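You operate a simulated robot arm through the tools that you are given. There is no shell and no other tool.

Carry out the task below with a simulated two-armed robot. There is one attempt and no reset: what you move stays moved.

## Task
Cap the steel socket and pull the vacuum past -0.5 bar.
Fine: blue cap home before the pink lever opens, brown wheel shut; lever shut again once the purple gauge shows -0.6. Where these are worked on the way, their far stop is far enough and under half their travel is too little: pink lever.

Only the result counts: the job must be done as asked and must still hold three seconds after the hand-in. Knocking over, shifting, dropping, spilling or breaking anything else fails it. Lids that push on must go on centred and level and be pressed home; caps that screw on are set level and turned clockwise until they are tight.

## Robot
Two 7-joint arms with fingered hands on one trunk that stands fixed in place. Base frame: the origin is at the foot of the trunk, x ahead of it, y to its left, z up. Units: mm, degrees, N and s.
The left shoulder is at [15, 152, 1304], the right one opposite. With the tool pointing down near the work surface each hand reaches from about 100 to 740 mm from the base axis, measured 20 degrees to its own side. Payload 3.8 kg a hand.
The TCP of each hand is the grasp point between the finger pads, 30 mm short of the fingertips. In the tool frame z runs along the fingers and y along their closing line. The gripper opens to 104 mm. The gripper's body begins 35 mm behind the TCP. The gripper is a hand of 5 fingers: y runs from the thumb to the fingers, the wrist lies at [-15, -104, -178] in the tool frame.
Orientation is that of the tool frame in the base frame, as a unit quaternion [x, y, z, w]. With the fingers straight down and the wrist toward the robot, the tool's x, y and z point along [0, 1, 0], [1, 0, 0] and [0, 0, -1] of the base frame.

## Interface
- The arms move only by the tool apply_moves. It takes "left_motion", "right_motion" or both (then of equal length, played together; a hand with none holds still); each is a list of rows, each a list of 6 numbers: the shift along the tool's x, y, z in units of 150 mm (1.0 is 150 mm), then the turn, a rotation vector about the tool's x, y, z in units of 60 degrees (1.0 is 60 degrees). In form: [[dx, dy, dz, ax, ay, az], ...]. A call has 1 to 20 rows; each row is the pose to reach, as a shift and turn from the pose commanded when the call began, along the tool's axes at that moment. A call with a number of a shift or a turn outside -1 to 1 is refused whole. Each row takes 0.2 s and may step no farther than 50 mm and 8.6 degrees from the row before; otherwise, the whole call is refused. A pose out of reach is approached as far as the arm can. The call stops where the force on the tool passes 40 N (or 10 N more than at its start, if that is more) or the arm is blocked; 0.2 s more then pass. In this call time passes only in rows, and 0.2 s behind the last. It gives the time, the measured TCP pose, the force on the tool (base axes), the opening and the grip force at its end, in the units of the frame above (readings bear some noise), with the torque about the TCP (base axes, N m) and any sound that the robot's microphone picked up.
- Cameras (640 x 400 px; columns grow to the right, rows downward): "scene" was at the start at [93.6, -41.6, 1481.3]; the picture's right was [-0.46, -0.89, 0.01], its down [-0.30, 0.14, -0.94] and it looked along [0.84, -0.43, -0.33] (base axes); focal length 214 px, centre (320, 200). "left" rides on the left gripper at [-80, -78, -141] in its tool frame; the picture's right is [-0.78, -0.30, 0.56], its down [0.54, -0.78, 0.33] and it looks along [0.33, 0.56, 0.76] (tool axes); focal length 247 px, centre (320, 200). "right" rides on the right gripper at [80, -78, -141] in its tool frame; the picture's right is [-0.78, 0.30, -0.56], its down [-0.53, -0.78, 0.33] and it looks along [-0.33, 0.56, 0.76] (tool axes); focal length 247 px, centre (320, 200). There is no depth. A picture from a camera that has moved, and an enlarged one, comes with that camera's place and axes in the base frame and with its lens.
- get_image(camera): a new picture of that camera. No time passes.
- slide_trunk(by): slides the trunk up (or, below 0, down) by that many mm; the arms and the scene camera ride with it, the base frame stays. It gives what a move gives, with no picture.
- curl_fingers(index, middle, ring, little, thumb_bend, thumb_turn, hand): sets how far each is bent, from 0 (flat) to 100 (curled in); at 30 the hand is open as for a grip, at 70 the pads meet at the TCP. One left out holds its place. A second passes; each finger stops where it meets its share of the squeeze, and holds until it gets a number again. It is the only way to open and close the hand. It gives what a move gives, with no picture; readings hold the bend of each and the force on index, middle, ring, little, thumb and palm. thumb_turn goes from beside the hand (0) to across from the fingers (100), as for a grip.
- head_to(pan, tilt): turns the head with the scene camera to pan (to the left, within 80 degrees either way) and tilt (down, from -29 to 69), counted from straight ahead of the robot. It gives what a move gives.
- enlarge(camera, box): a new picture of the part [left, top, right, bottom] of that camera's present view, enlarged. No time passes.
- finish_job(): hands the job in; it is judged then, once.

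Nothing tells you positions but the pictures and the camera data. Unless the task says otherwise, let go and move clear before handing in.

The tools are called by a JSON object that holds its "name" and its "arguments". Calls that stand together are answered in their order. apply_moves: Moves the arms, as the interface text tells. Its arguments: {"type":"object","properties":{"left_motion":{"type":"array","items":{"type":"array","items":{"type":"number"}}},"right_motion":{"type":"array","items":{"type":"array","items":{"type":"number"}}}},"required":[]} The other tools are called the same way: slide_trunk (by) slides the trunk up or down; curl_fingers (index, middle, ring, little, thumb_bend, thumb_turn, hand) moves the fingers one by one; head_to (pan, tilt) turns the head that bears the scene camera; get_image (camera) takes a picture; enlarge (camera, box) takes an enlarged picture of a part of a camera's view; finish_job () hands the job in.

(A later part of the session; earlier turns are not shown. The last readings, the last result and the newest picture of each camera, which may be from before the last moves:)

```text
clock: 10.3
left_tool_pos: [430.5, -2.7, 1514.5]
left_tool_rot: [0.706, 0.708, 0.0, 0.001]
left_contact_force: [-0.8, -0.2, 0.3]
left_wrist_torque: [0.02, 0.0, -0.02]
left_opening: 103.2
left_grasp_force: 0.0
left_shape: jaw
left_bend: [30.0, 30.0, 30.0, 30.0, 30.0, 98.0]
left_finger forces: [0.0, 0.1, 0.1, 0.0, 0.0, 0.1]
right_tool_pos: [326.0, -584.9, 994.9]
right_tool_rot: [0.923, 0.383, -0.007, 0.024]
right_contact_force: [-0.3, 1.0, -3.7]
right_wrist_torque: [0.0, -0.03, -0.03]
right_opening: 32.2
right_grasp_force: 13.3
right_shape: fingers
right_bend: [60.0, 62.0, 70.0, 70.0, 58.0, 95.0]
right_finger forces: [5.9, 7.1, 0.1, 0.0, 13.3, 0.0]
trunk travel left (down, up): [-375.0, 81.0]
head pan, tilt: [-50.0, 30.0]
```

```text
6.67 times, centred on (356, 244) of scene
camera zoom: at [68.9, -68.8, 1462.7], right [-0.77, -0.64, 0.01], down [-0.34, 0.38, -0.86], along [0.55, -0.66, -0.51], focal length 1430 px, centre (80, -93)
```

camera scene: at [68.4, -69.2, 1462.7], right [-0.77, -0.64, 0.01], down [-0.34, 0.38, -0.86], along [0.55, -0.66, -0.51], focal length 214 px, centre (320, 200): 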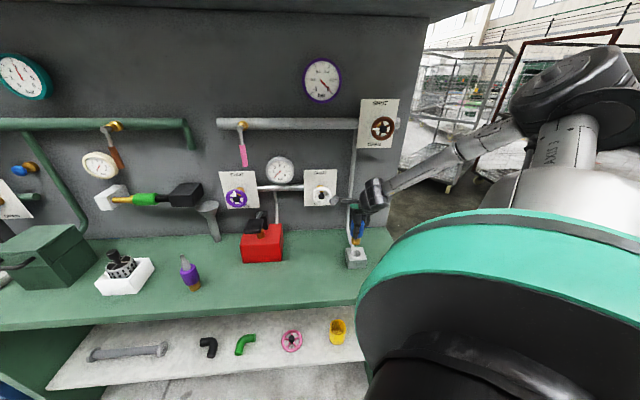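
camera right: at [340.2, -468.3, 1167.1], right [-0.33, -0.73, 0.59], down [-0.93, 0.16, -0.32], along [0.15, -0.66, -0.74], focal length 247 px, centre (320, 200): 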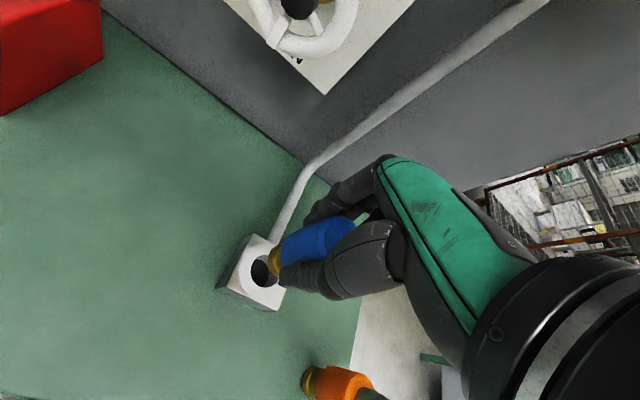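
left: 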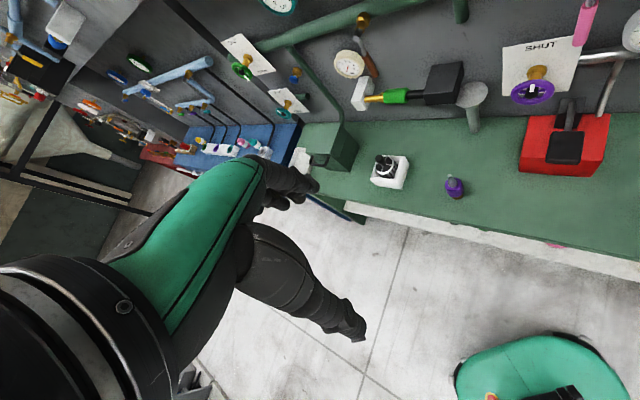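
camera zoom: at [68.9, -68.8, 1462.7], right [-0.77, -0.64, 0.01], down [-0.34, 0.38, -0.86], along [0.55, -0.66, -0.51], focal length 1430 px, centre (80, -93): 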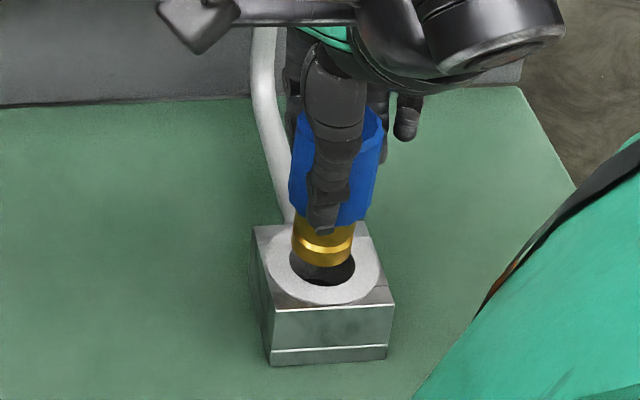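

The plug is right above the hole (about 12–17 mm up). I'll zoom in tighter to refine the last few millimetres.

{"name": "enlarge", "arguments": {"camera": "right", "box": [228, 220, 308, 295]}}

{"name": "enlarge", "arguments": {"camera": "scene", "box": [342, 242, 374, 262]}}

```text
5.33 times, centred on (268, 258) of right
camera zoom: at [328.4, -465.5, 1130.4], right [-0.34, -0.73, 0.59], down [-0.93, 0.15, -0.35], along [0.16, -0.67, -0.73], focal length 1317 px, centre (597, -107)
```

zoom: 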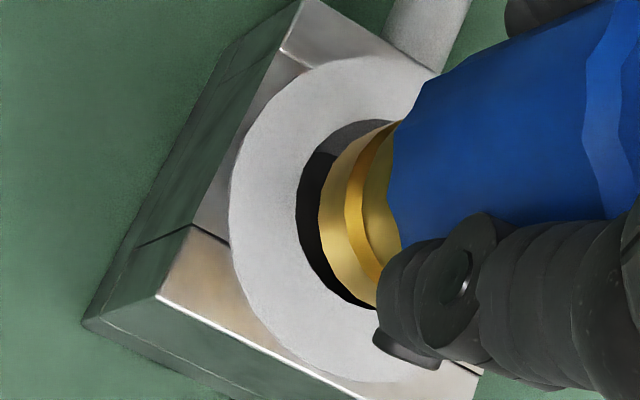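

```text
16.00 times, centred on (358, 252) of scene
camera zoom: at [68.9, -68.8, 1462.7], right [-0.77, -0.64, 0.01], down [-0.34, 0.38, -0.86], along [0.55, -0.66, -0.51], focal length 3432 px, centre (-288, -632)
```

zoom: 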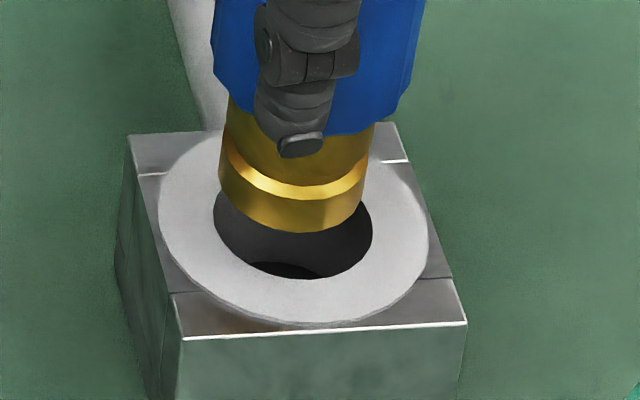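

The plug is ~2 mm off in x and ~6–7 mm off in y from the hole axis, still ~15–20 mm up. I'll correct most of that, lower 5 mm and re-measure.

{"name": "apply_moves", "arguments": {"right_motion": [[-0.0187, 0.0355, 0.015, 0, 0, 0], [-0.0187, 0.0355, 0.0353, 0, 0, 0]]}}

{"name": "enlarge", "arguments": {"camera": "right", "box": [228, 220, 308, 295]}}

{"name": "enlarge", "arguments": {"camera": "scene", "box": [342, 242, 374, 262]}}

```text
clock: 10.9
left_tool_pos: [431.1, -2.4, 1514.7]
left_tool_rot: [0.706, 0.708, 0.0, 0.0]
left_contact_force: [-0.5, -0.8, -0.6]
left_wrist_torque: [0.02, -0.03, -0.01]
left_opening: 103.7
left_grasp_force: 0.1
left_shape: jaw
left_bend: [30.0, 30.0, 30.0, 30.0, 30.0, 98.0]
left_finger forces: [0.0, 0.1, 0.1, 0.0, 0.1, 0.0]
right_tool_pos: [328.3, -590.9, 990.6]
right_tool_rot: [0.924, 0.382, -0.006, 0.023]
right_contact_force: [0.0, 0.3, -2.0]
right_wrist_torque: [-0.01, -0.01, -0.04]
right_opening: 32.4
right_grasp_force: 13.0
right_shape: fingers
right_bend: [60.0, 62.0, 70.0, 70.0, 58.0, 95.0]
right_finger forces: [5.9, 7.0, 0.0, 0.0, 13.3, 0.1]
trunk travel left (down, up): [-375.0, 81.0]
head pan, tilt: [-50.0, 30.0]
```

```text
5.33 times, centred on (268, 258) of right
camera zoom: at [330.1, -470.9, 1126.4], right [-0.34, -0.73, 0.59], down [-0.93, 0.15, -0.35], along [0.16, -0.67, -0.73], focal length 1317 px, centre (597, -107)
```

zoom: 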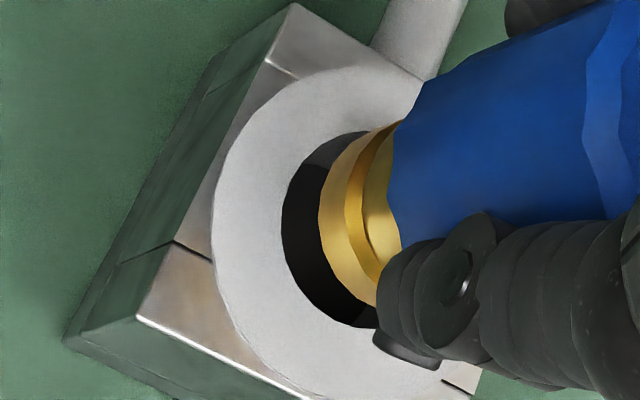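

```text
16.00 times, centred on (358, 252) of scene
camera zoom: at [68.8, -68.9, 1462.7], right [-0.77, -0.64, 0.01], down [-0.34, 0.38, -0.86], along [0.55, -0.66, -0.51], focal length 3432 px, centre (-288, -632)
```

zoom: 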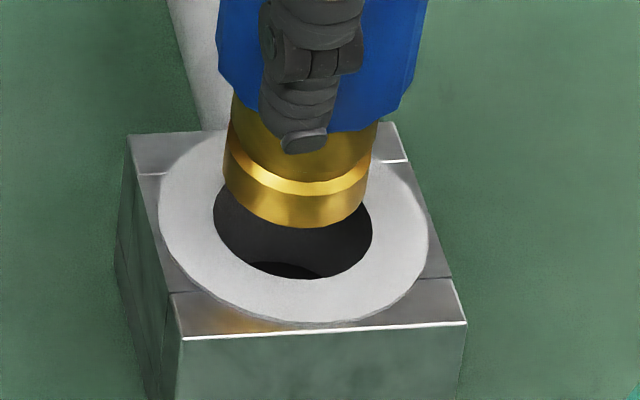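

Consistent fit: plug is now (-0.4, +2.9) mm off the hole axis and ~17 mm above. I'll correct and lower 8 mm.

{"name": "apply_moves", "arguments": {"right_motion": [[-0.011, 0.0153, 0.01, 0, 0, 0], [-0.011, 0.0153, 0.0544, 0, 0, 0]]}}

{"name": "enlarge", "arguments": {"camera": "right", "box": [228, 220, 308, 295]}}

{"name": "enlarge", "arguments": {"camera": "scene", "box": [342, 242, 374, 262]}}

```text
clock: 11.5
left_tool_pos: [431.7, -4.0, 1514.4]
left_tool_rot: [0.707, 0.708, 0.0, 0.0]
left_contact_force: [-0.4, -0.3, 0.4]
left_wrist_torque: [0.0, -0.02, 0.03]
left_opening: 103.5
left_grasp_force: 0.0
left_shape: jaw
left_bend: [30.0, 30.0, 30.0, 30.0, 30.0, 98.0]
left_finger forces: [0.0, 0.0, 0.0, 0.1, 0.1, 0.0]
right_tool_pos: [329.6, -593.7, 980.6]
right_tool_rot: [0.923, 0.383, -0.006, 0.024]
right_contact_force: [-0.7, 0.3, -1.8]
right_wrist_torque: [0.04, -0.01, -0.01]
right_opening: 32.6
right_grasp_force: 13.2
right_shape: fingers
right_bend: [60.0, 62.0, 70.0, 70.0, 58.0, 95.0]
right_finger forces: [5.9, 7.0, 0.0, 0.1, 13.2, 0.1]
trunk travel left (down, up): [-375.0, 81.0]
head pan, tilt: [-50.0, 30.0]
```

```text
5.33 times, centred on (268, 258) of right
camera zoom: at [330.9, -474.5, 1117.7], right [-0.34, -0.73, 0.59], down [-0.93, 0.15, -0.35], along [0.16, -0.67, -0.73], focal length 1317 px, centre (597, -107)
```

zoom: 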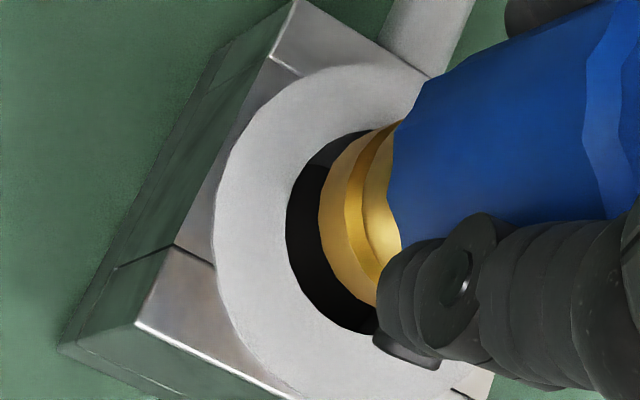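

```text
16.00 times, centred on (358, 252) of scene
camera zoom: at [68.9, -69.1, 1462.7], right [-0.77, -0.64, 0.01], down [-0.34, 0.38, -0.86], along [0.55, -0.66, -0.51], focal length 3432 px, centre (-288, -632)
```

zoom: 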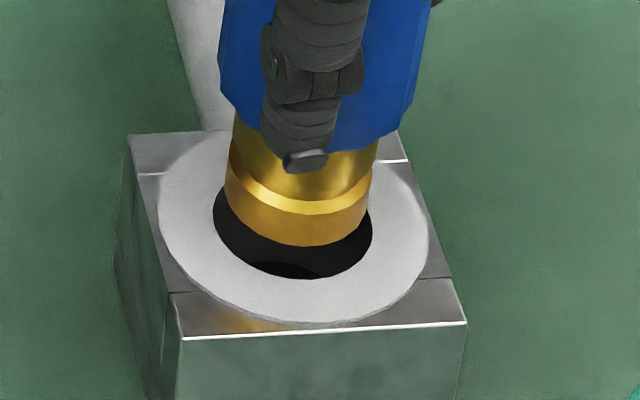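

Offset is now (+0.5, -1.0) mm with ~8 mm to go. Small correction and lower to the mouth of the hole.

{"name": "apply_moves", "arguments": {"right_motion": [[0.0036, -0.0077, 0.015, 0, 0, 0], [0.0036, -0.0077, 0.035, 0, 0, 0], [0.0036, -0.0077, 0.053, 0, 0, 0]]}}

{"name": "enlarge", "arguments": {"camera": "right", "box": [228, 220, 308, 295]}}

{"name": "enlarge", "arguments": {"camera": "scene", "box": [342, 242, 374, 262]}}

```text
clock: 12.3
left_tool_pos: [431.1, -1.0, 1514.8]
left_tool_rot: [0.706, 0.708, 0.0, 0.0]
left_contact_force: [-0.1, -0.3, -0.2]
left_wrist_torque: [0.01, -0.01, -0.02]
left_opening: 103.7
left_grasp_force: 0.1
left_shape: jaw
left_bend: [30.0, 30.0, 30.0, 30.0, 30.0, 98.0]
left_finger forces: [0.0, 0.0, 0.1, 0.0, 0.1, 0.1]
right_tool_pos: [328.4, -592.8, 975.3]
right_tool_rot: [0.923, 0.383, -0.007, 0.024]
right_contact_force: [0.2, -0.3, -3.3]
right_wrist_torque: [0.01, -0.02, -0.02]
right_opening: 32.5
right_grasp_force: 13.3
right_shape: fingers
right_bend: [60.0, 62.0, 70.0, 70.0, 58.0, 95.0]
right_finger forces: [6.0, 7.0, 0.0, 0.0, 13.2, 0.1]
trunk travel left (down, up): [-375.0, 81.0]
head pan, tilt: [-50.0, 30.0]
```

```text
5.33 times, centred on (268, 258) of right
camera zoom: at [330.7, -472.9, 1111.3], right [-0.34, -0.73, 0.59], down [-0.93, 0.15, -0.35], along [0.16, -0.67, -0.73], focal length 1317 px, centre (597, -107)
```

zoom: 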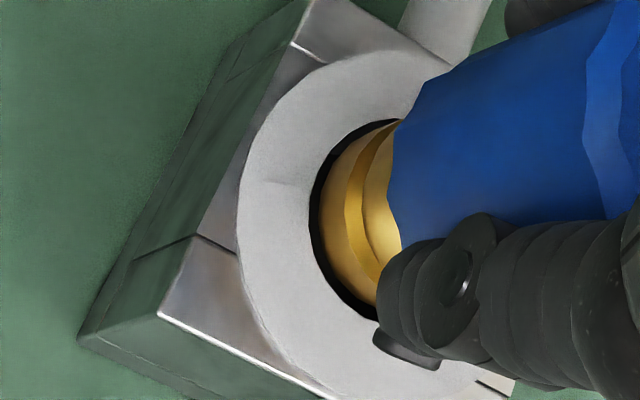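

```text
16.00 times, centred on (358, 252) of scene
camera zoom: at [68.7, -68.8, 1462.7], right [-0.77, -0.64, 0.01], down [-0.34, 0.38, -0.86], along [0.55, -0.66, -0.51], focal length 3432 px, centre (-288, -632)
```

zoom: 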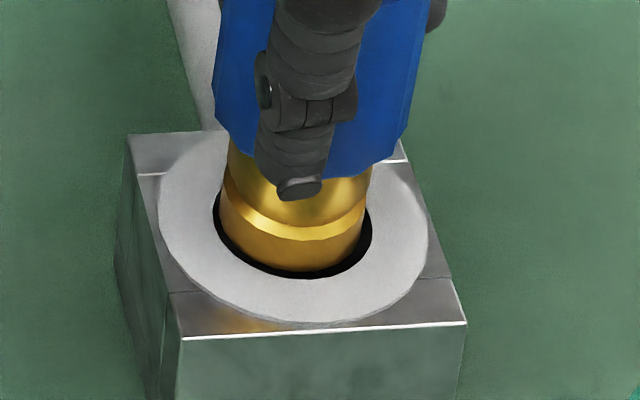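

The plug is centred at the mouth of the hole (within ~0.6 mm). I'll lower it in, watching the force.

{"name": "apply_moves", "arguments": {"right_motion": [[-0.003, -0.001, 0.02, 0, 0, 0], [-0.002, -0.002, 0.045, 0, 0, 0], [-0.0015, -0.0026, 0.0667, 0, 0, 0]]}}

{"name": "enlarge", "arguments": {"camera": "right", "box": [228, 220, 308, 295]}}

{"name": "enlarge", "arguments": {"camera": "scene", "box": [342, 232, 374, 262]}}

```text
clock: 13.1
left_tool_pos: [430.5, -2.1, 1514.4]
left_tool_rot: [0.707, 0.707, 0.0, 0.0]
left_contact_force: [-0.1, -0.9, -0.8]
left_wrist_torque: [0.01, 0.01, 0.01]
left_opening: 104.0
left_grasp_force: 0.0
left_shape: jaw
left_bend: [30.0, 30.0, 30.0, 30.0, 30.0, 98.0]
left_finger forces: [0.0, 0.1, 0.0, 0.1, 0.0, 0.0]
right_tool_pos: [327.9, -593.2, 964.8]
right_tool_rot: [0.924, 0.383, -0.007, 0.024]
right_contact_force: [0.0, -0.4, -3.2]
right_wrist_torque: [0.04, -0.02, 0.0]
right_opening: 32.6
right_grasp_force: 13.1
right_shape: fingers
right_bend: [60.0, 62.0, 70.0, 70.0, 58.0, 95.0]
right_finger forces: [5.9, 7.1, 0.0, 0.0, 13.2, 0.0]
trunk travel left (down, up): [-375.0, 81.0]
head pan, tilt: [-50.0, 30.0]
```

```text
5.33 times, centred on (268, 258) of right
camera zoom: at [329.3, -473.7, 1101.3], right [-0.34, -0.73, 0.59], down [-0.93, 0.15, -0.35], along [0.16, -0.67, -0.73], focal length 1317 px, centre (597, -107)
```

zoom: 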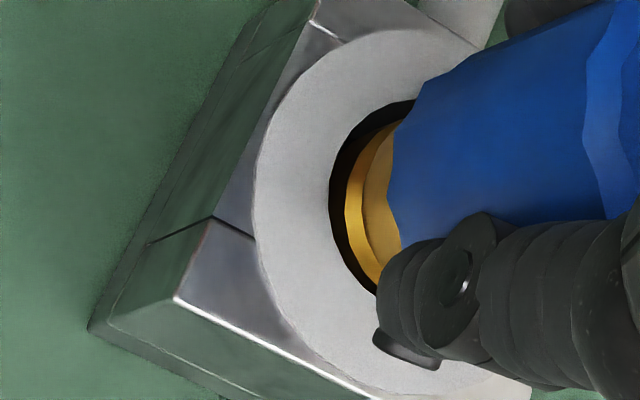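

```text
13.33 times, centred on (358, 247) of scene
camera zoom: at [68.6, -68.7, 1462.7], right [-0.77, -0.64, 0.01], down [-0.34, 0.38, -0.86], along [0.55, -0.66, -0.51], focal length 2860 px, centre (-187, -427)
```

zoom: 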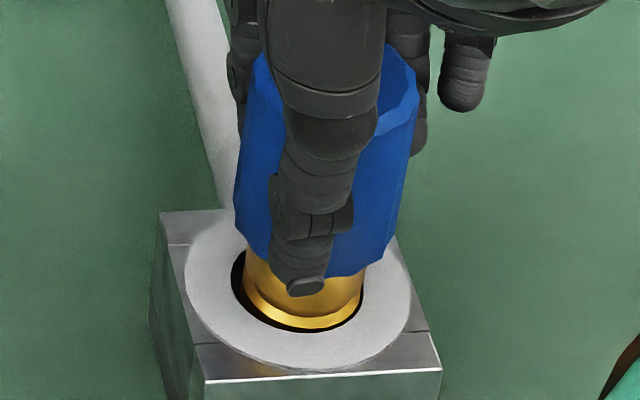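

The plug is 10 mm inside with no contact force, fingertips still ~27 mm above the ring. I'll nudge ~0.9 mm and continue down 14 mm.

{"name": "apply_moves", "arguments": {"right_motion": [[0.006, 0.0, 0.025, 0, 0, 0], [0.007, -0.002, 0.05, 0, 0, 0], [0.008, -0.003, 0.075, 0, 0, 0], [0.009, -0.004, 0.093, 0, 0, 0]]}}

{"name": "enlarge", "arguments": {"camera": "right", "box": [228, 220, 308, 295]}}

{"name": "enlarge", "arguments": {"camera": "scene", "box": [342, 232, 374, 262]}}

```text
clock: 14.1
left_tool_pos: [431.3, -2.5, 1514.3]
left_tool_rot: [0.707, 0.708, 0.0, 0.0]
left_contact_force: [-0.5, 0.4, -0.5]
left_wrist_torque: [-0.01, 0.0, 0.02]
left_opening: 103.8
left_grasp_force: 0.1
left_shape: jaw
left_bend: [30.0, 30.0, 30.0, 30.0, 30.0, 98.0]
left_finger forces: [0.0, 0.1, 0.0, 0.0, 0.0, 0.1]
right_tool_pos: [328.9, -592.5, 953.7]
right_tool_rot: [0.924, 0.383, -0.008, 0.024]
right_contact_force: [-1.4, 0.1, -2.4]
right_wrist_torque: [-0.03, 0.01, -0.05]
right_opening: 32.1
right_grasp_force: 13.3
right_shape: fingers
right_bend: [60.0, 62.0, 70.0, 70.0, 58.0, 95.0]
right_finger forces: [5.8, 7.1, 0.0, 0.0, 13.1, 0.0]
trunk travel left (down, up): [-375.0, 81.0]
head pan, tilt: [-50.0, 30.0]
```

```text
5.33 times, centred on (268, 258) of right
camera zoom: at [331.0, -472.4, 1087.8], right [-0.34, -0.73, 0.59], down [-0.93, 0.15, -0.35], along [0.16, -0.67, -0.73], focal length 1317 px, centre (597, -107)
```

zoom: 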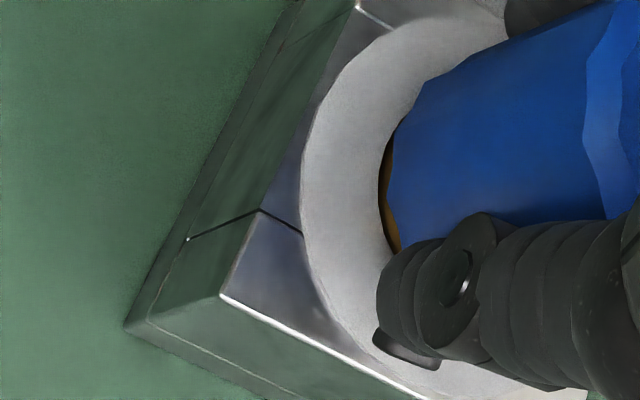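

```text
13.33 times, centred on (358, 247) of scene
camera zoom: at [68.7, -68.8, 1462.7], right [-0.77, -0.64, 0.01], down [-0.34, 0.38, -0.86], along [0.55, -0.66, -0.51], focal length 2860 px, centre (-187, -427)
```

zoom: 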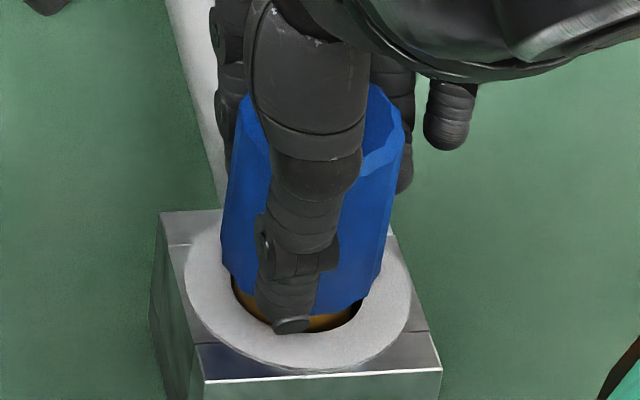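

Sliding in freely and centred; about 8–9 mm remain. I'll press down in small steps until resistance.

{"name": "apply_moves", "arguments": {"right_motion": [[0.0006, -0.0008, 0.02, 0, 0, 0], [0.0012, -0.0016, 0.04, 0, 0, 0], [0.0018, -0.0024, 0.06, 0, 0, 0]]}}

{"name": "enlarge", "arguments": {"camera": "right", "box": [228, 220, 308, 295]}}

{"name": "enlarge", "arguments": {"camera": "scene", "box": [342, 232, 374, 262]}}

```text
clock: 14.9
left_tool_pos: [427.8, 0.4, 1514.8]
left_tool_rot: [0.707, 0.707, 0.0, 0.001]
left_contact_force: [0.7, 0.0, 0.4]
left_wrist_torque: [0.01, -0.02, 0.0]
left_opening: 103.2
left_grasp_force: 0.1
left_shape: jaw
left_bend: [30.0, 30.0, 30.0, 30.0, 30.0, 98.0]
left_finger forces: [0.0, 0.1, 0.0, 0.0, 0.1, 0.0]
right_tool_pos: [329.0, -591.7, 945.1]
right_tool_rot: [0.924, 0.382, -0.006, 0.027]
right_contact_force: [1.3, -1.4, 8.4]
right_wrist_torque: [0.03, 0.03, -0.03]
right_opening: 32.0
right_grasp_force: 14.3
right_shape: fingers
right_bend: [60.0, 62.0, 70.0, 70.0, 59.0, 95.0]
right_finger forces: [6.9, 8.3, 0.1, 0.1, 13.6, 0.1]
trunk travel left (down, up): [-375.0, 81.0]
head pan, tilt: [-50.0, 30.0]
```

```text
5.33 times, centred on (268, 258) of right
camera zoom: at [331.1, -472.2, 1080.1], right [-0.34, -0.73, 0.59], down [-0.92, 0.15, -0.35], along [0.16, -0.67, -0.72], focal length 1317 px, centre (597, -107)
```

zoom: 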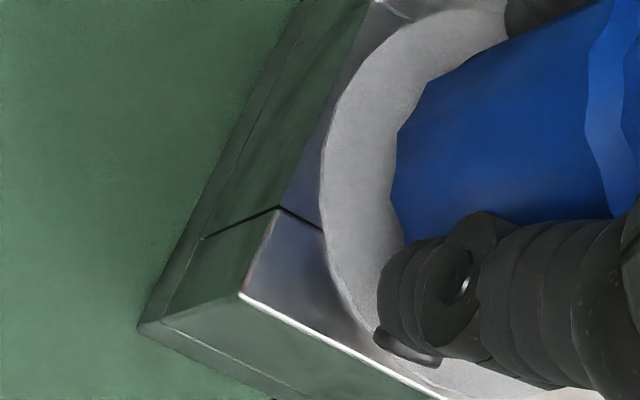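

```text
13.33 times, centred on (358, 247) of scene
camera zoom: at [67.6, -66.6, 1463.0], right [-0.77, -0.64, 0.01], down [-0.34, 0.38, -0.86], along [0.55, -0.66, -0.51], focal length 2860 px, centre (-187, -427)
```

zoom: 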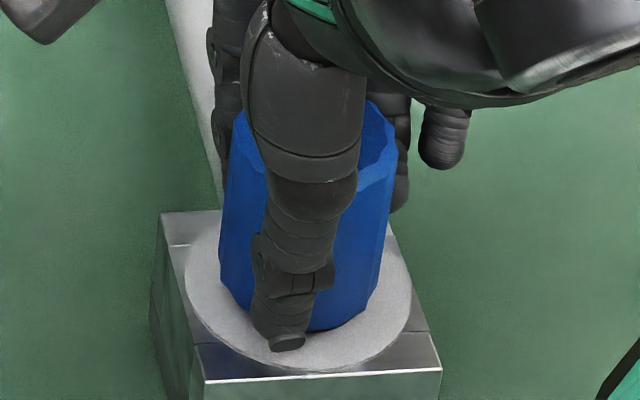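

Contact begins (about 8 N upward) with the blue skirt almost on the ring. I'll press further to seat it.

{"name": "apply_moves", "arguments": {"right_motion": [[0.0004, -0.0005, 0.013, 0, 0, 0], [0.0008, -0.001, 0.026, 0, 0, 0], [0.0012, -0.0015, 0.04, 0, 0, 0]]}}

{"name": "enlarge", "arguments": {"camera": "right", "box": [228, 200, 348, 295]}}

{"name": "enlarge", "arguments": {"camera": "scene", "box": [342, 232, 374, 262]}}

```text
clock: 15.7
left_tool_pos: [429.8, 2.2, 1515.5]
left_tool_rot: [0.707, 0.707, 0.0, 0.002]
left_contact_force: [0.7, -0.3, -0.6]
left_wrist_torque: [0.01, 0.03, 0.02]
left_opening: 103.4
left_grasp_force: 0.0
left_shape: jaw
left_bend: [30.0, 30.0, 30.0, 30.0, 30.0, 98.0]
left_finger forces: [0.1, 0.0, 0.1, 0.1, 0.0, 0.0]
right_tool_pos: [328.8, -592.7, 941.5]
right_tool_rot: [0.923, 0.383, -0.005, 0.027]
right_contact_force: [5.6, -5.7, 26.5]
right_wrist_torque: [-0.11, -0.1, 0.03]
right_opening: 31.8
right_grasp_force: 16.1
right_shape: fingers
right_bend: [60.0, 62.0, 70.0, 70.0, 60.0, 95.0]
right_finger forces: [9.0, 10.8, 0.2, 0.0, 12.9, 0.0]
trunk travel left (down, up): [-375.0, 81.0]
head pan, tilt: [-50.0, 30.0]
```

```text
4.21 times, centred on (288, 248) of right
camera zoom: at [330.5, -472.2, 1076.7], right [-0.35, -0.73, 0.59], down [-0.92, 0.15, -0.35], along [0.17, -0.67, -0.72], focal length 1040 px, centre (455, 0)
```

zoom: 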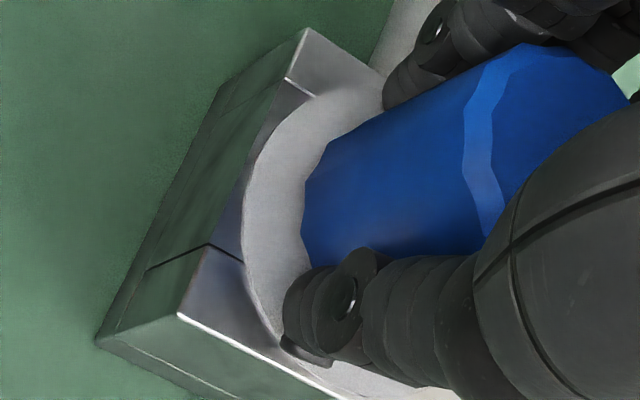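

```text
13.33 times, centred on (358, 247) of scene
camera zoom: at [67.4, -65.4, 1463.1], right [-0.77, -0.64, 0.02], down [-0.34, 0.38, -0.86], along [0.55, -0.66, -0.51], focal length 2860 px, centre (-187, -427)
```

zoom: 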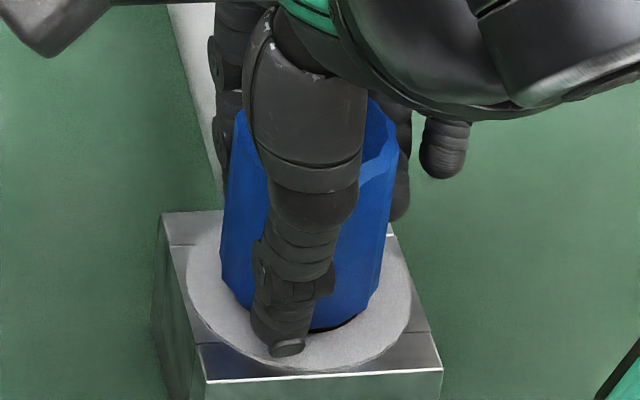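

Force is now ~27 N. I'll look closely at the seam to see whether the cap is fully home.

{"name": "enlarge", "arguments": {"camera": "scene", "box": [346, 246, 370, 261]}}

{"name": "enlarge", "arguments": {"camera": "right", "box": [270, 215, 310, 270]}}

```text
16.00 times, centred on (358, 254) of scene
camera zoom: at [67.4, -65.4, 1463.1], right [-0.77, -0.64, 0.02], down [-0.34, 0.38, -0.86], along [0.55, -0.66, -0.51], focal length 3432 px, centre (-288, -656)
```

zoom: 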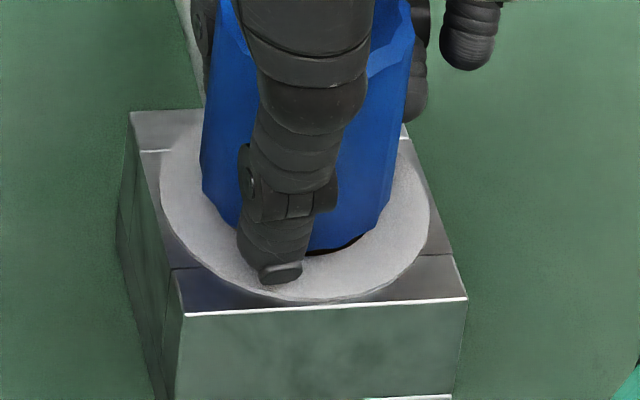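

```text
7.27 times, centred on (290, 242) of right
camera zoom: at [330.5, -472.2, 1076.7], right [-0.35, -0.73, 0.59], down [-0.92, 0.15, -0.35], along [0.17, -0.67, -0.72], focal length 1796 px, centre (538, -109)
```

zoom: 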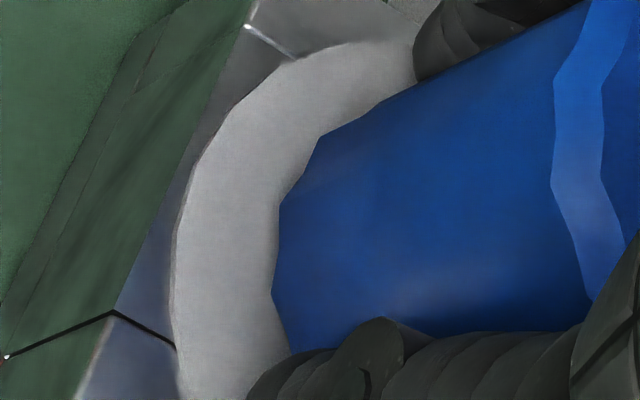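

There's still a small gap at the front-right, so the cap is slightly cocked in the grip. I'll relieve the load a little and release the fingers so it can settle level in the hole.

{"name": "apply_moves", "arguments": {"right_motion": [[-0.0006, 0.0008, -0.02, 0, 0, 0], [-0.0009, 0.0012, -0.035, 0, 0, 0]]}}

{"name": "enlarge", "arguments": {"camera": "scene", "box": [346, 246, 370, 261]}}

```text
clock: 16.3
left_tool_pos: [430.6, -1.1, 1513.8]
left_tool_rot: [0.706, 0.708, -0.001, 0.001]
left_contact_force: [-0.3, -1.0, -0.2]
left_wrist_torque: [-0.01, 0.01, -0.01]
left_opening: 103.8
left_grasp_force: 0.1
left_shape: jaw
left_bend: [30.0, 30.0, 30.0, 30.0, 30.0, 98.0]
left_finger forces: [0.0, 0.0, 0.0, 0.0, 0.0, 0.1]
right_tool_pos: [328.2, -590.5, 942.8]
right_tool_rot: [0.923, 0.383, -0.007, 0.024]
right_contact_force: [4.8, -3.4, 12.1]
right_wrist_torque: [-0.13, -0.14, 0.03]
right_opening: 31.7
right_grasp_force: 14.7
right_shape: fingers
right_bend: [59.0, 61.0, 70.0, 70.0, 61.0, 95.0]
right_finger forces: [8.4, 9.4, 0.1, 0.1, 12.1, 0.1]
trunk travel left (down, up): [-375.0, 81.0]
head pan, tilt: [-50.0, 30.0]
```

```text
16.00 times, centred on (358, 254) of scene
camera zoom: at [68.4, -67.1, 1462.7], right [-0.77, -0.64, 0.01], down [-0.34, 0.38, -0.86], along [0.55, -0.66, -0.51], focal length 3432 px, centre (-288, -656)
```

zoom: 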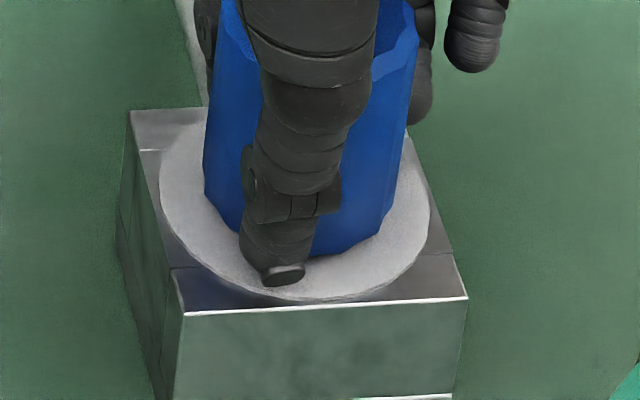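

The gap has closed. Now I'll release the fingers just enough to free the cap.

{"name": "curl_fingers", "arguments": {"hand": "right", "index": 46, "middle": 46, "ring": 46, "little": 46, "thumb_bend": 46}}

{"name": "enlarge", "arguments": {"camera": "scene", "box": [342, 232, 374, 262]}}

{"name": "enlarge", "arguments": {"camera": "right", "box": [228, 190, 368, 300]}}

```text
clock: 17.3
left_tool_pos: [430.4, -1.0, 1514.5]
left_tool_rot: [0.706, 0.708, 0.001, 0.0]
left_contact_force: [-0.2, 0.3, 1.0]
left_wrist_torque: [0.0, -0.01, 0.02]
left_opening: 103.7
left_grasp_force: 0.1
left_shape: jaw
left_bend: [30.0, 30.0, 30.0, 30.0, 30.0, 98.0]
left_finger forces: [0.1, 0.0, 0.0, 0.1, 0.1, 0.1]
right_tool_pos: [328.3, -592.6, 943.7]
right_tool_rot: [0.924, 0.383, -0.007, 0.023]
right_contact_force: [-0.2, 0.7, 0.8]
right_wrist_torque: [0.0, -0.01, -0.01]
right_opening: 62.0
right_grasp_force: 0.0
right_shape: fingers
right_bend: [46.0, 46.0, 46.0, 46.0, 46.0, 97.0]
right_finger forces: [0.0, 0.1, 0.1, 0.0, 0.0, 0.0]
trunk travel left (down, up): [-375.0, 81.0]
head pan, tilt: [-50.0, 30.0]
```

```text
13.33 times, centred on (358, 247) of scene
camera zoom: at [68.5, -68.6, 1462.7], right [-0.77, -0.64, 0.01], down [-0.34, 0.38, -0.86], along [0.55, -0.66, -0.51], focal length 2860 px, centre (-187, -427)
```

zoom: 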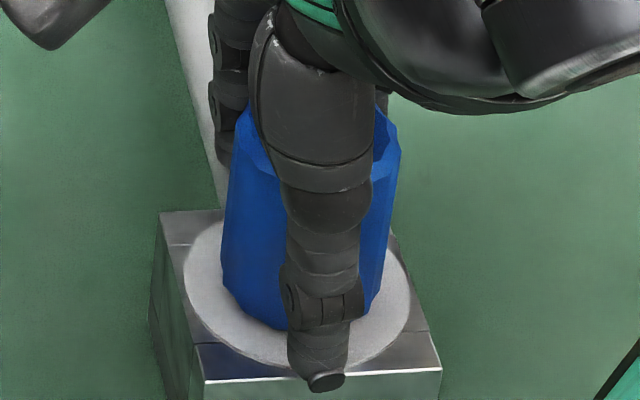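

```text
3.64 times, centred on (298, 245) of right
camera zoom: at [330.1, -473.5, 1078.3], right [-0.34, -0.73, 0.59], down [-0.93, 0.15, -0.35], along [0.16, -0.67, -0.73], focal length 898 px, centre (400, 36)
```

zoom: 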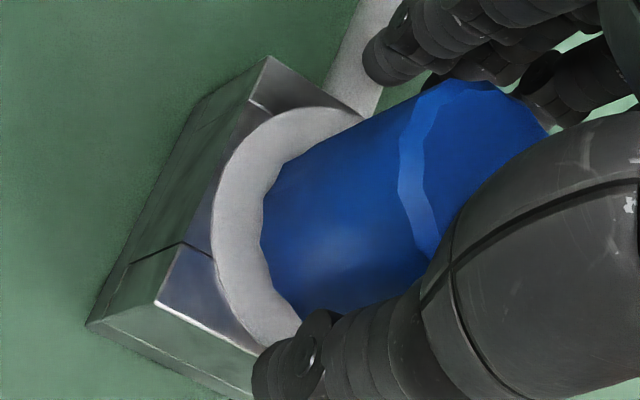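

The cap stands in the socket on its own. I'll raise the hand clear and inspect.

{"name": "apply_moves", "arguments": {"right_motion": [[-0.0025, 0.003, -0.08, 0, 0, 0], [-0.006, 0.0078, -0.2, 0, 0, 0], [-0.0125, 0.0156, -0.4, 0, 0, 0], [-0.02, 0.024, -0.65, 0, 0, 0]]}}

{"name": "enlarge", "arguments": {"camera": "scene", "box": [332, 222, 380, 272]}}

{"name": "enlarge", "arguments": {"camera": "right", "box": [210, 200, 370, 310]}}

```text
clock: 18.3
left_tool_pos: [430.2, 0.3, 1514.9]
left_tool_rot: [0.706, 0.708, 0.0, 0.0]
left_contact_force: [0.0, 0.2, 1.6]
left_wrist_torque: [-0.02, 0.0, 0.0]
left_opening: 103.5
left_grasp_force: 0.1
left_shape: jaw
left_bend: [30.0, 30.0, 30.0, 30.0, 30.0, 98.0]
left_finger forces: [0.1, 0.0, 0.1, 0.1, 0.1, 0.1]
right_tool_pos: [329.3, -588.9, 1042.3]
right_tool_rot: [0.923, 0.383, -0.007, 0.025]
right_contact_force: [0.0, 0.0, 0.1]
right_wrist_torque: [-0.01, 0.02, -0.01]
right_opening: 62.1
right_grasp_force: 0.0
right_shape: fingers
right_bend: [46.0, 46.0, 46.0, 46.0, 46.0, 97.0]
right_finger forces: [0.0, 0.1, 0.0, 0.0, 0.1, 0.0]
trunk travel left (down, up): [-375.0, 81.0]
head pan, tilt: [-50.0, 30.0]
```

```text
8.00 times, centred on (356, 247) of scene
camera zoom: at [68.1, -67.0, 1462.9], right [-0.77, -0.64, 0.01], down [-0.34, 0.38, -0.86], along [0.55, -0.66, -0.51], focal length 1716 px, centre (32, -176)
```

zoom: 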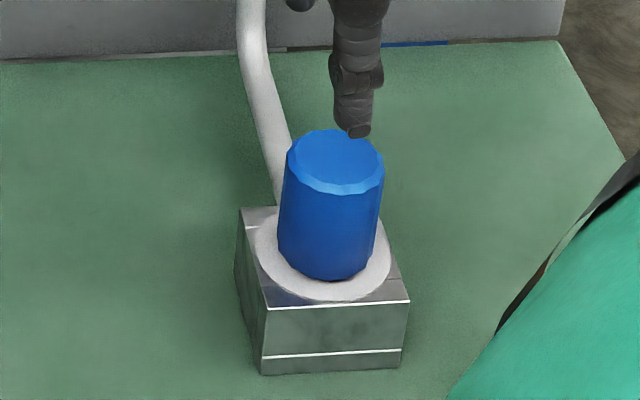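

```text
3.64 times, centred on (290, 255) of right
camera zoom: at [331.7, -469.8, 1178.4], right [-0.34, -0.73, 0.59], down [-0.93, 0.15, -0.35], along [0.16, -0.67, -0.73], focal length 898 px, centre (429, 0)
```

zoom: 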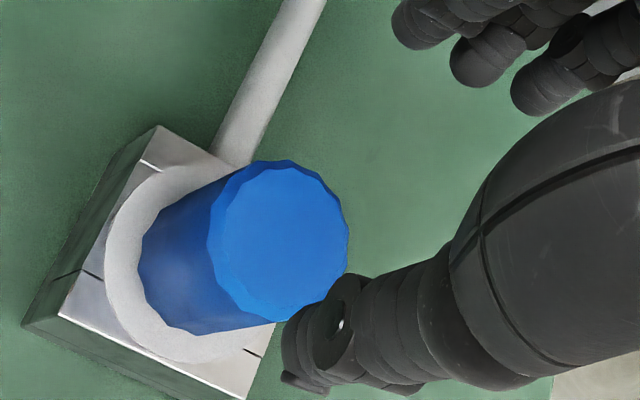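

The cap sits level in the socket. I'll zoom on the seam and compare the remaining gap to see whether it's home or needs pressing/turning.

{"name": "enlarge", "arguments": {"camera": "scene", "box": [344, 238, 370, 262]}}

{"name": "enlarge", "arguments": {"camera": "right", "box": [230, 230, 300, 300]}}

```text
16.00 times, centred on (357, 250) of scene
camera zoom: at [68.1, -67.0, 1462.9], right [-0.77, -0.64, 0.01], down [-0.34, 0.38, -0.86], along [0.55, -0.66, -0.51], focal length 3432 px, centre (-272, -600)
```

zoom: 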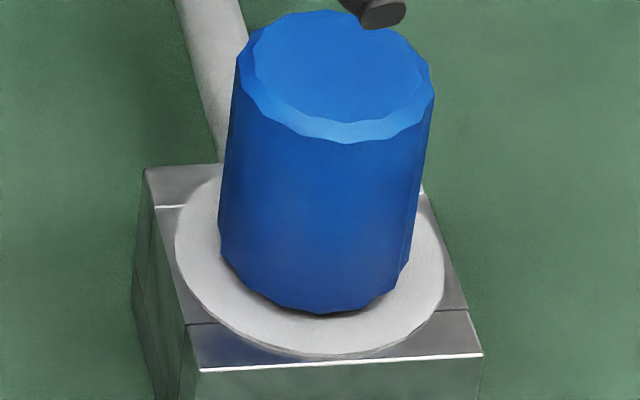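

```text
5.71 times, centred on (265, 265) of right
camera zoom: at [331.7, -469.8, 1178.4], right [-0.34, -0.73, 0.59], down [-0.93, 0.15, -0.35], along [0.16, -0.67, -0.73], focal length 1411 px, centre (634, -171)
```

zoom: 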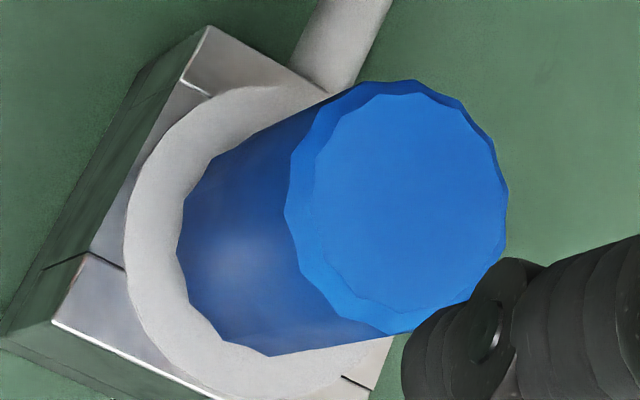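

The cap is level and centred, with perhaps 2–3 mm still to go. I'll close the fingers into a point above it, level the hand, and press on its top.

{"name": "apply_moves", "arguments": {"right_motion": [[-0.003, 0.003, -0.05, 0.018, 0.015, 0], [-0.006, 0.006, -0.1, 0.037, 0.03, 0]]}}

{"name": "curl_fingers", "arguments": {"hand": "right", "index": 70, "middle": 70, "ring": 70, "little": 70, "thumb_bend": 70}}

{"name": "get_image", "arguments": {"camera": "right"}}

{"name": "enlarge", "arguments": {"camera": "scene", "box": [322, 182, 394, 272]}}

```text
clock: 18.9
left_tool_pos: [431.4, -1.3, 1514.9]
left_tool_rot: [0.706, 0.708, -0.001, 0.001]
left_contact_force: [0.3, -0.2, 0.3]
left_wrist_torque: [-0.04, 0.0, -0.01]
left_opening: 103.6
left_grasp_force: 0.1
left_shape: jaw
left_bend: [30.0, 30.0, 30.0, 30.0, 30.0, 98.0]
left_finger forces: [0.0, 0.0, 0.0, 0.0, 0.1, 0.0]
right_tool_pos: [328.0, -591.9, 1056.0]
right_tool_rot: [0.924, 0.383, 0.001, 0.0]
right_contact_force: [0.0, 0.1, -0.3]
right_wrist_torque: [-0.01, 0.03, -0.02]
right_opening: 61.8
right_grasp_force: 0.0
right_shape: fingers
right_bend: [46.0, 46.0, 46.0, 46.0, 46.0, 97.0]
right_finger forces: [0.0, 0.0, 0.0, 0.1, 0.0, 0.0]
trunk travel left (down, up): [-375.0, 81.0]
head pan, tilt: [-50.0, 30.0]
```

```text
clock: 19.9
left_tool_pos: [431.8, -2.6, 1513.3]
left_tool_rot: [0.706, 0.708, 0.0, 0.001]
left_contact_force: [1.1, 0.1, -0.4]
left_wrist_torque: [0.0, 0.01, -0.02]
left_opening: 103.5
left_grasp_force: 0.0
left_shape: jaw
left_bend: [30.0, 30.0, 30.0, 30.0, 30.0, 98.0]
left_finger forces: [0.1, 0.0, 0.0, 0.0, 0.0, 0.1]
right_tool_pos: [329.1, -591.2, 1056.5]
right_tool_rot: [0.924, 0.382, 0.001, 0.0]
right_contact_force: [-0.3, 0.4, -0.5]
right_wrist_torque: [0.04, -0.02, -0.01]
right_opening: 1.5
right_grasp_force: 0.1
right_shape: fingers
right_bend: [70.0, 70.0, 70.0, 70.0, 70.0, 97.0]
right_finger forces: [0.0, 0.0, 0.0, 0.0, 0.0, 0.0]
trunk travel left (down, up): [-375.0, 81.0]
head pan, tilt: [-50.0, 30.0]
```

```text
taken
camera right: at [331.3, -478.7, 1197.5], right [-0.34, -0.76, 0.56], down [-0.93, 0.17, -0.33], along [0.16, -0.63, -0.76], focal length 247 px, centre (320, 200)
```

right: 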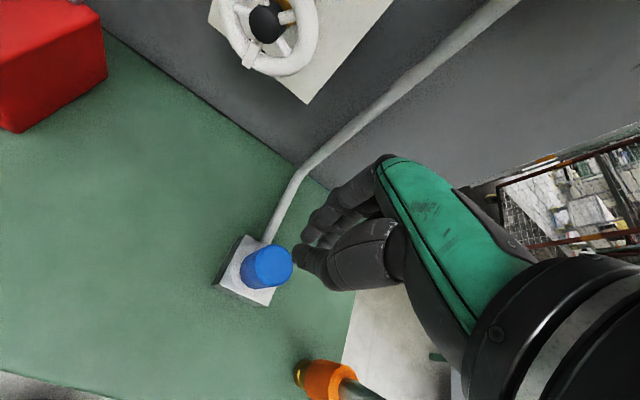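

```text
4.44 times, centred on (358, 227) of scene
camera zoom: at [68.5, -68.5, 1462.7], right [-0.77, -0.64, 0.01], down [-0.34, 0.38, -0.86], along [0.55, -0.66, -0.51], focal length 953 px, centre (151, 80)
```

zoom: 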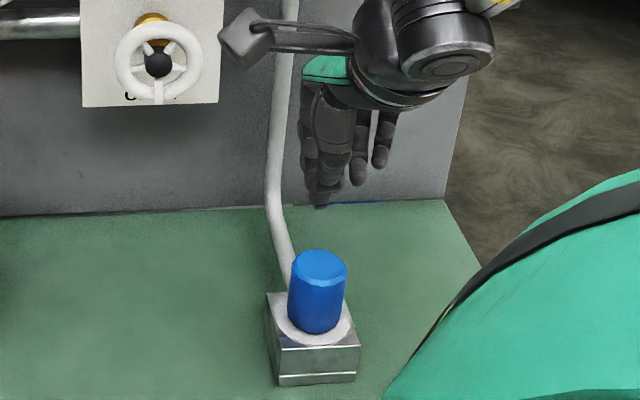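

Fingers are closed to a point. I'll lower to just above the cap's top and check alignment.

{"name": "apply_moves", "arguments": {"right_motion": [[0, -0.015, 0.15, 0, 0, 0], [0, -0.015, 0.3, 0, 0, 0]]}}

{"name": "enlarge", "arguments": {"camera": "right", "box": [220, 180, 380, 290]}}

{"name": "enlarge", "arguments": {"camera": "scene", "box": [332, 210, 380, 270]}}

```text
clock: 20.5
left_tool_pos: [430.2, -2.7, 1514.3]
left_tool_rot: [0.707, 0.708, 0.0, -0.001]
left_contact_force: [-0.2, -0.3, -0.1]
left_wrist_torque: [-0.01, 0.03, -0.02]
left_opening: 103.7
left_grasp_force: 0.1
left_shape: jaw
left_bend: [30.0, 30.0, 30.0, 30.0, 30.0, 98.0]
left_finger forces: [0.1, 0.0, 0.1, 0.1, 0.0, 0.1]
right_tool_pos: [327.0, -591.6, 1011.5]
right_tool_rot: [0.924, 0.382, 0.0, 0.001]
right_contact_force: [-0.3, 0.6, 1.0]
right_wrist_torque: [-0.01, 0.02, 0.03]
right_opening: 1.5
right_grasp_force: 0.0
right_shape: fingers
right_bend: [70.0, 70.0, 70.0, 70.0, 70.0, 97.0]
right_finger forces: [0.0, 0.0, 0.0, 0.0, 0.1, 0.0]
trunk travel left (down, up): [-375.0, 81.0]
head pan, tilt: [-50.0, 30.0]
```

```text
3.64 times, centred on (300, 235) of right
camera zoom: at [330.5, -479.1, 1152.6], right [-0.34, -0.76, 0.56], down [-0.93, 0.17, -0.33], along [0.16, -0.63, -0.76], focal length 898 px, centre (393, 73)
```

zoom: 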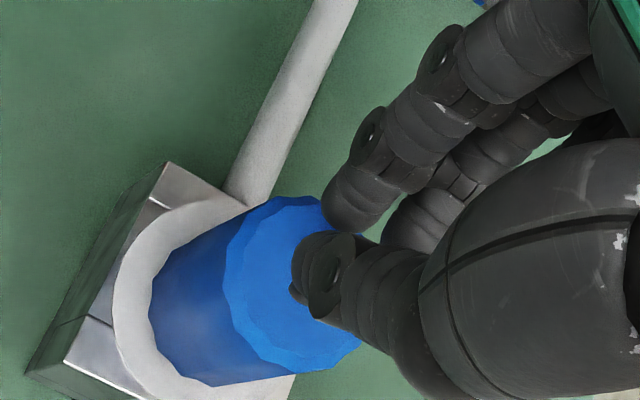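

```text
6.67 times, centred on (356, 240) of scene
camera zoom: at [68.6, -69.5, 1462.6], right [-0.77, -0.64, 0.01], down [-0.34, 0.38, -0.86], along [0.55, -0.66, -0.51], focal length 1430 px, centre (80, -67)
```

zoom: 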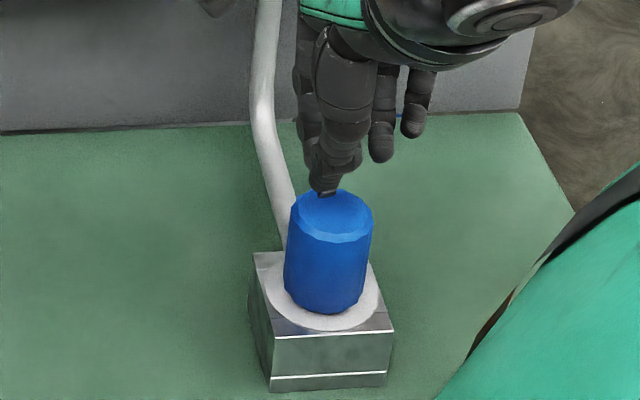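

The fingertips are over the cap's centre, ~15 mm above. I'll lower gently and press.

{"name": "apply_moves", "arguments": {"right_motion": [[0, 0, 0.04, 0, 0, 0], [0, 0, 0.08, 0, 0, 0], [0, 0, 0.1, 0, 0, 0], [0, 0, 0.12, 0, 0, 0], [0, 0, 0.14, 0, 0, 0], [0, 0, 0.16, 0, 0, 0], [0, 0, 0.18, 0, 0, 0], [0, 0, 0.2, 0, 0, 0]]}}

{"name": "enlarge", "arguments": {"camera": "right", "box": [220, 180, 380, 290]}}

{"name": "enlarge", "arguments": {"camera": "scene", "box": [344, 238, 370, 262]}}

```text
clock: 22.1
left_tool_pos: [428.9, 1.7, 1514.4]
left_tool_rot: [0.706, 0.708, 0.0, 0.002]
left_contact_force: [0.0, -0.9, -0.2]
left_wrist_torque: [0.01, 0.0, -0.01]
left_opening: 103.5
left_grasp_force: 0.1
left_shape: jaw
left_bend: [30.0, 30.0, 30.0, 30.0, 30.0, 98.0]
left_finger forces: [0.0, 0.0, 0.0, 0.0, 0.0, 0.0]
right_tool_pos: [329.4, -592.3, 992.8]
right_tool_rot: [0.924, 0.382, 0.007, 0.009]
right_contact_force: [-5.2, 4.3, 29.1]
right_wrist_torque: [0.59, 0.25, 0.07]
right_opening: 2.8
right_grasp_force: 13.8
right_shape: fingers
right_bend: [70.0, 70.0, 70.0, 70.0, 70.0, 97.0]
right_finger forces: [0.0, 0.0, 0.0, 0.1, 28.3, 0.0]
trunk travel left (down, up): [-375.0, 81.0]
head pan, tilt: [-50.0, 30.0]
stopped in row 7 (right hand): the force on the tool passed its limit at 43 N (the readings are from after the stop); the commanded pose is now the measured one
```

```text
3.64 times, centred on (300, 235) of right
camera zoom: at [330.0, -478.2, 1132.9], right [-0.35, -0.75, 0.56], down [-0.92, 0.17, -0.35], along [0.17, -0.64, -0.75], focal length 898 px, centre (393, 73)
```

zoom: 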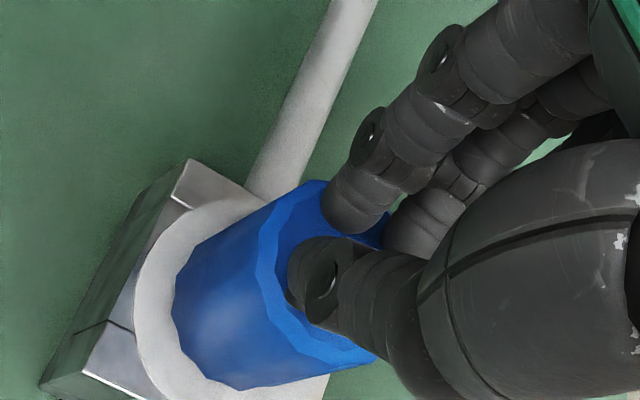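

```text
16.00 times, centred on (357, 250) of scene
camera zoom: at [66.4, -65.4, 1463.0], right [-0.77, -0.64, 0.01], down [-0.34, 0.38, -0.86], along [0.55, -0.66, -0.51], focal length 3432 px, centre (-272, -600)
```

zoom: 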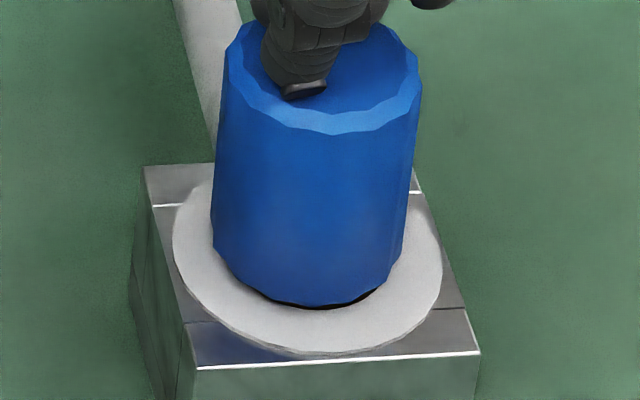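

Pressing at >40 N (a bit off-centre) didn't seat it further, and a small crescent gap is still visible, so it may be a screw cap. I'll lift off and re-inspect.

{"name": "apply_moves", "arguments": {"right_motion": [[0, 0, -0.05, 0, 0, 0], [0, 0, -0.25, 0.01, -0.003, 0], [0, 0, -0.5, 0.021, -0.006, 0]]}}

{"name": "enlarge", "arguments": {"camera": "scene", "box": [344, 238, 370, 262]}}

{"name": "enlarge", "arguments": {"camera": "right", "box": [220, 220, 320, 310]}}

```text
clock: 22.9
left_tool_pos: [429.5, -0.5, 1514.9]
left_tool_rot: [0.706, 0.708, 0.0, 0.001]
left_contact_force: [-1.0, 1.4, 0.5]
left_wrist_torque: [0.0, 0.02, 0.02]
left_opening: 103.8
left_grasp_force: 0.0
left_shape: jaw
left_bend: [30.0, 30.0, 30.0, 30.0, 30.0, 98.0]
left_finger forces: [0.0, 0.1, 0.0, 0.1, 0.0, 0.0]
right_tool_pos: [327.5, -592.6, 1063.3]
right_tool_rot: [0.924, 0.382, -0.005, -0.003]
right_contact_force: [-1.2, -0.4, 0.2]
right_wrist_torque: [0.0, 0.02, -0.01]
right_opening: 0.9
right_grasp_force: 0.0
right_shape: fingers
right_bend: [70.0, 70.0, 70.0, 70.0, 70.0, 97.0]
right_finger forces: [0.1, 0.1, 0.0, 0.0, 0.0, 0.0]
trunk travel left (down, up): [-375.0, 81.0]
head pan, tilt: [-50.0, 30.0]
```

```text
16.00 times, centred on (357, 250) of scene
camera zoom: at [67.6, -65.7, 1462.9], right [-0.77, -0.64, 0.02], down [-0.34, 0.38, -0.86], along [0.55, -0.66, -0.51], focal length 3432 px, centre (-272, -600)
```

zoom: 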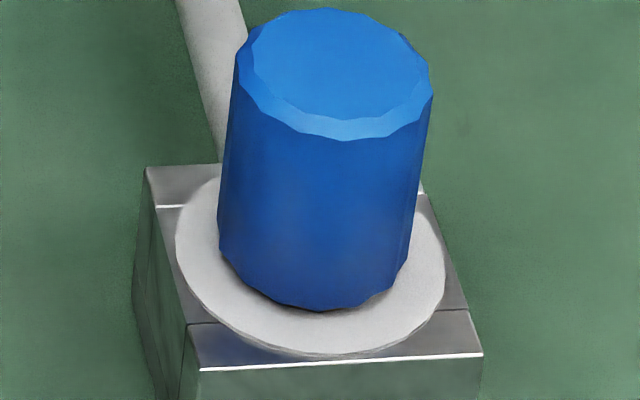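

```text
4.44 times, centred on (270, 265) of right
camera zoom: at [331.7, -481.0, 1204.2], right [-0.33, -0.76, 0.56], down [-0.93, 0.17, -0.32], along [0.15, -0.63, -0.77], focal length 1098 px, centre (542, -89)
```

zoom: 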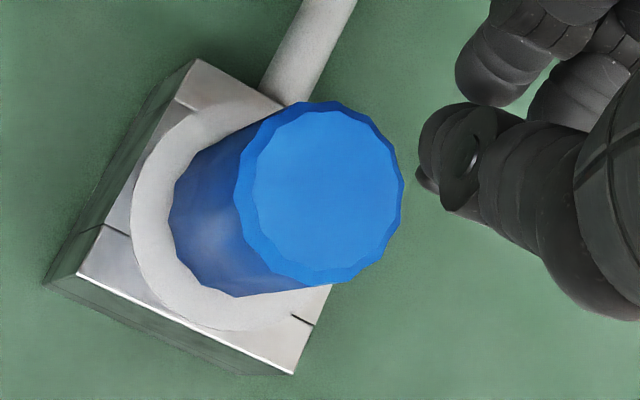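

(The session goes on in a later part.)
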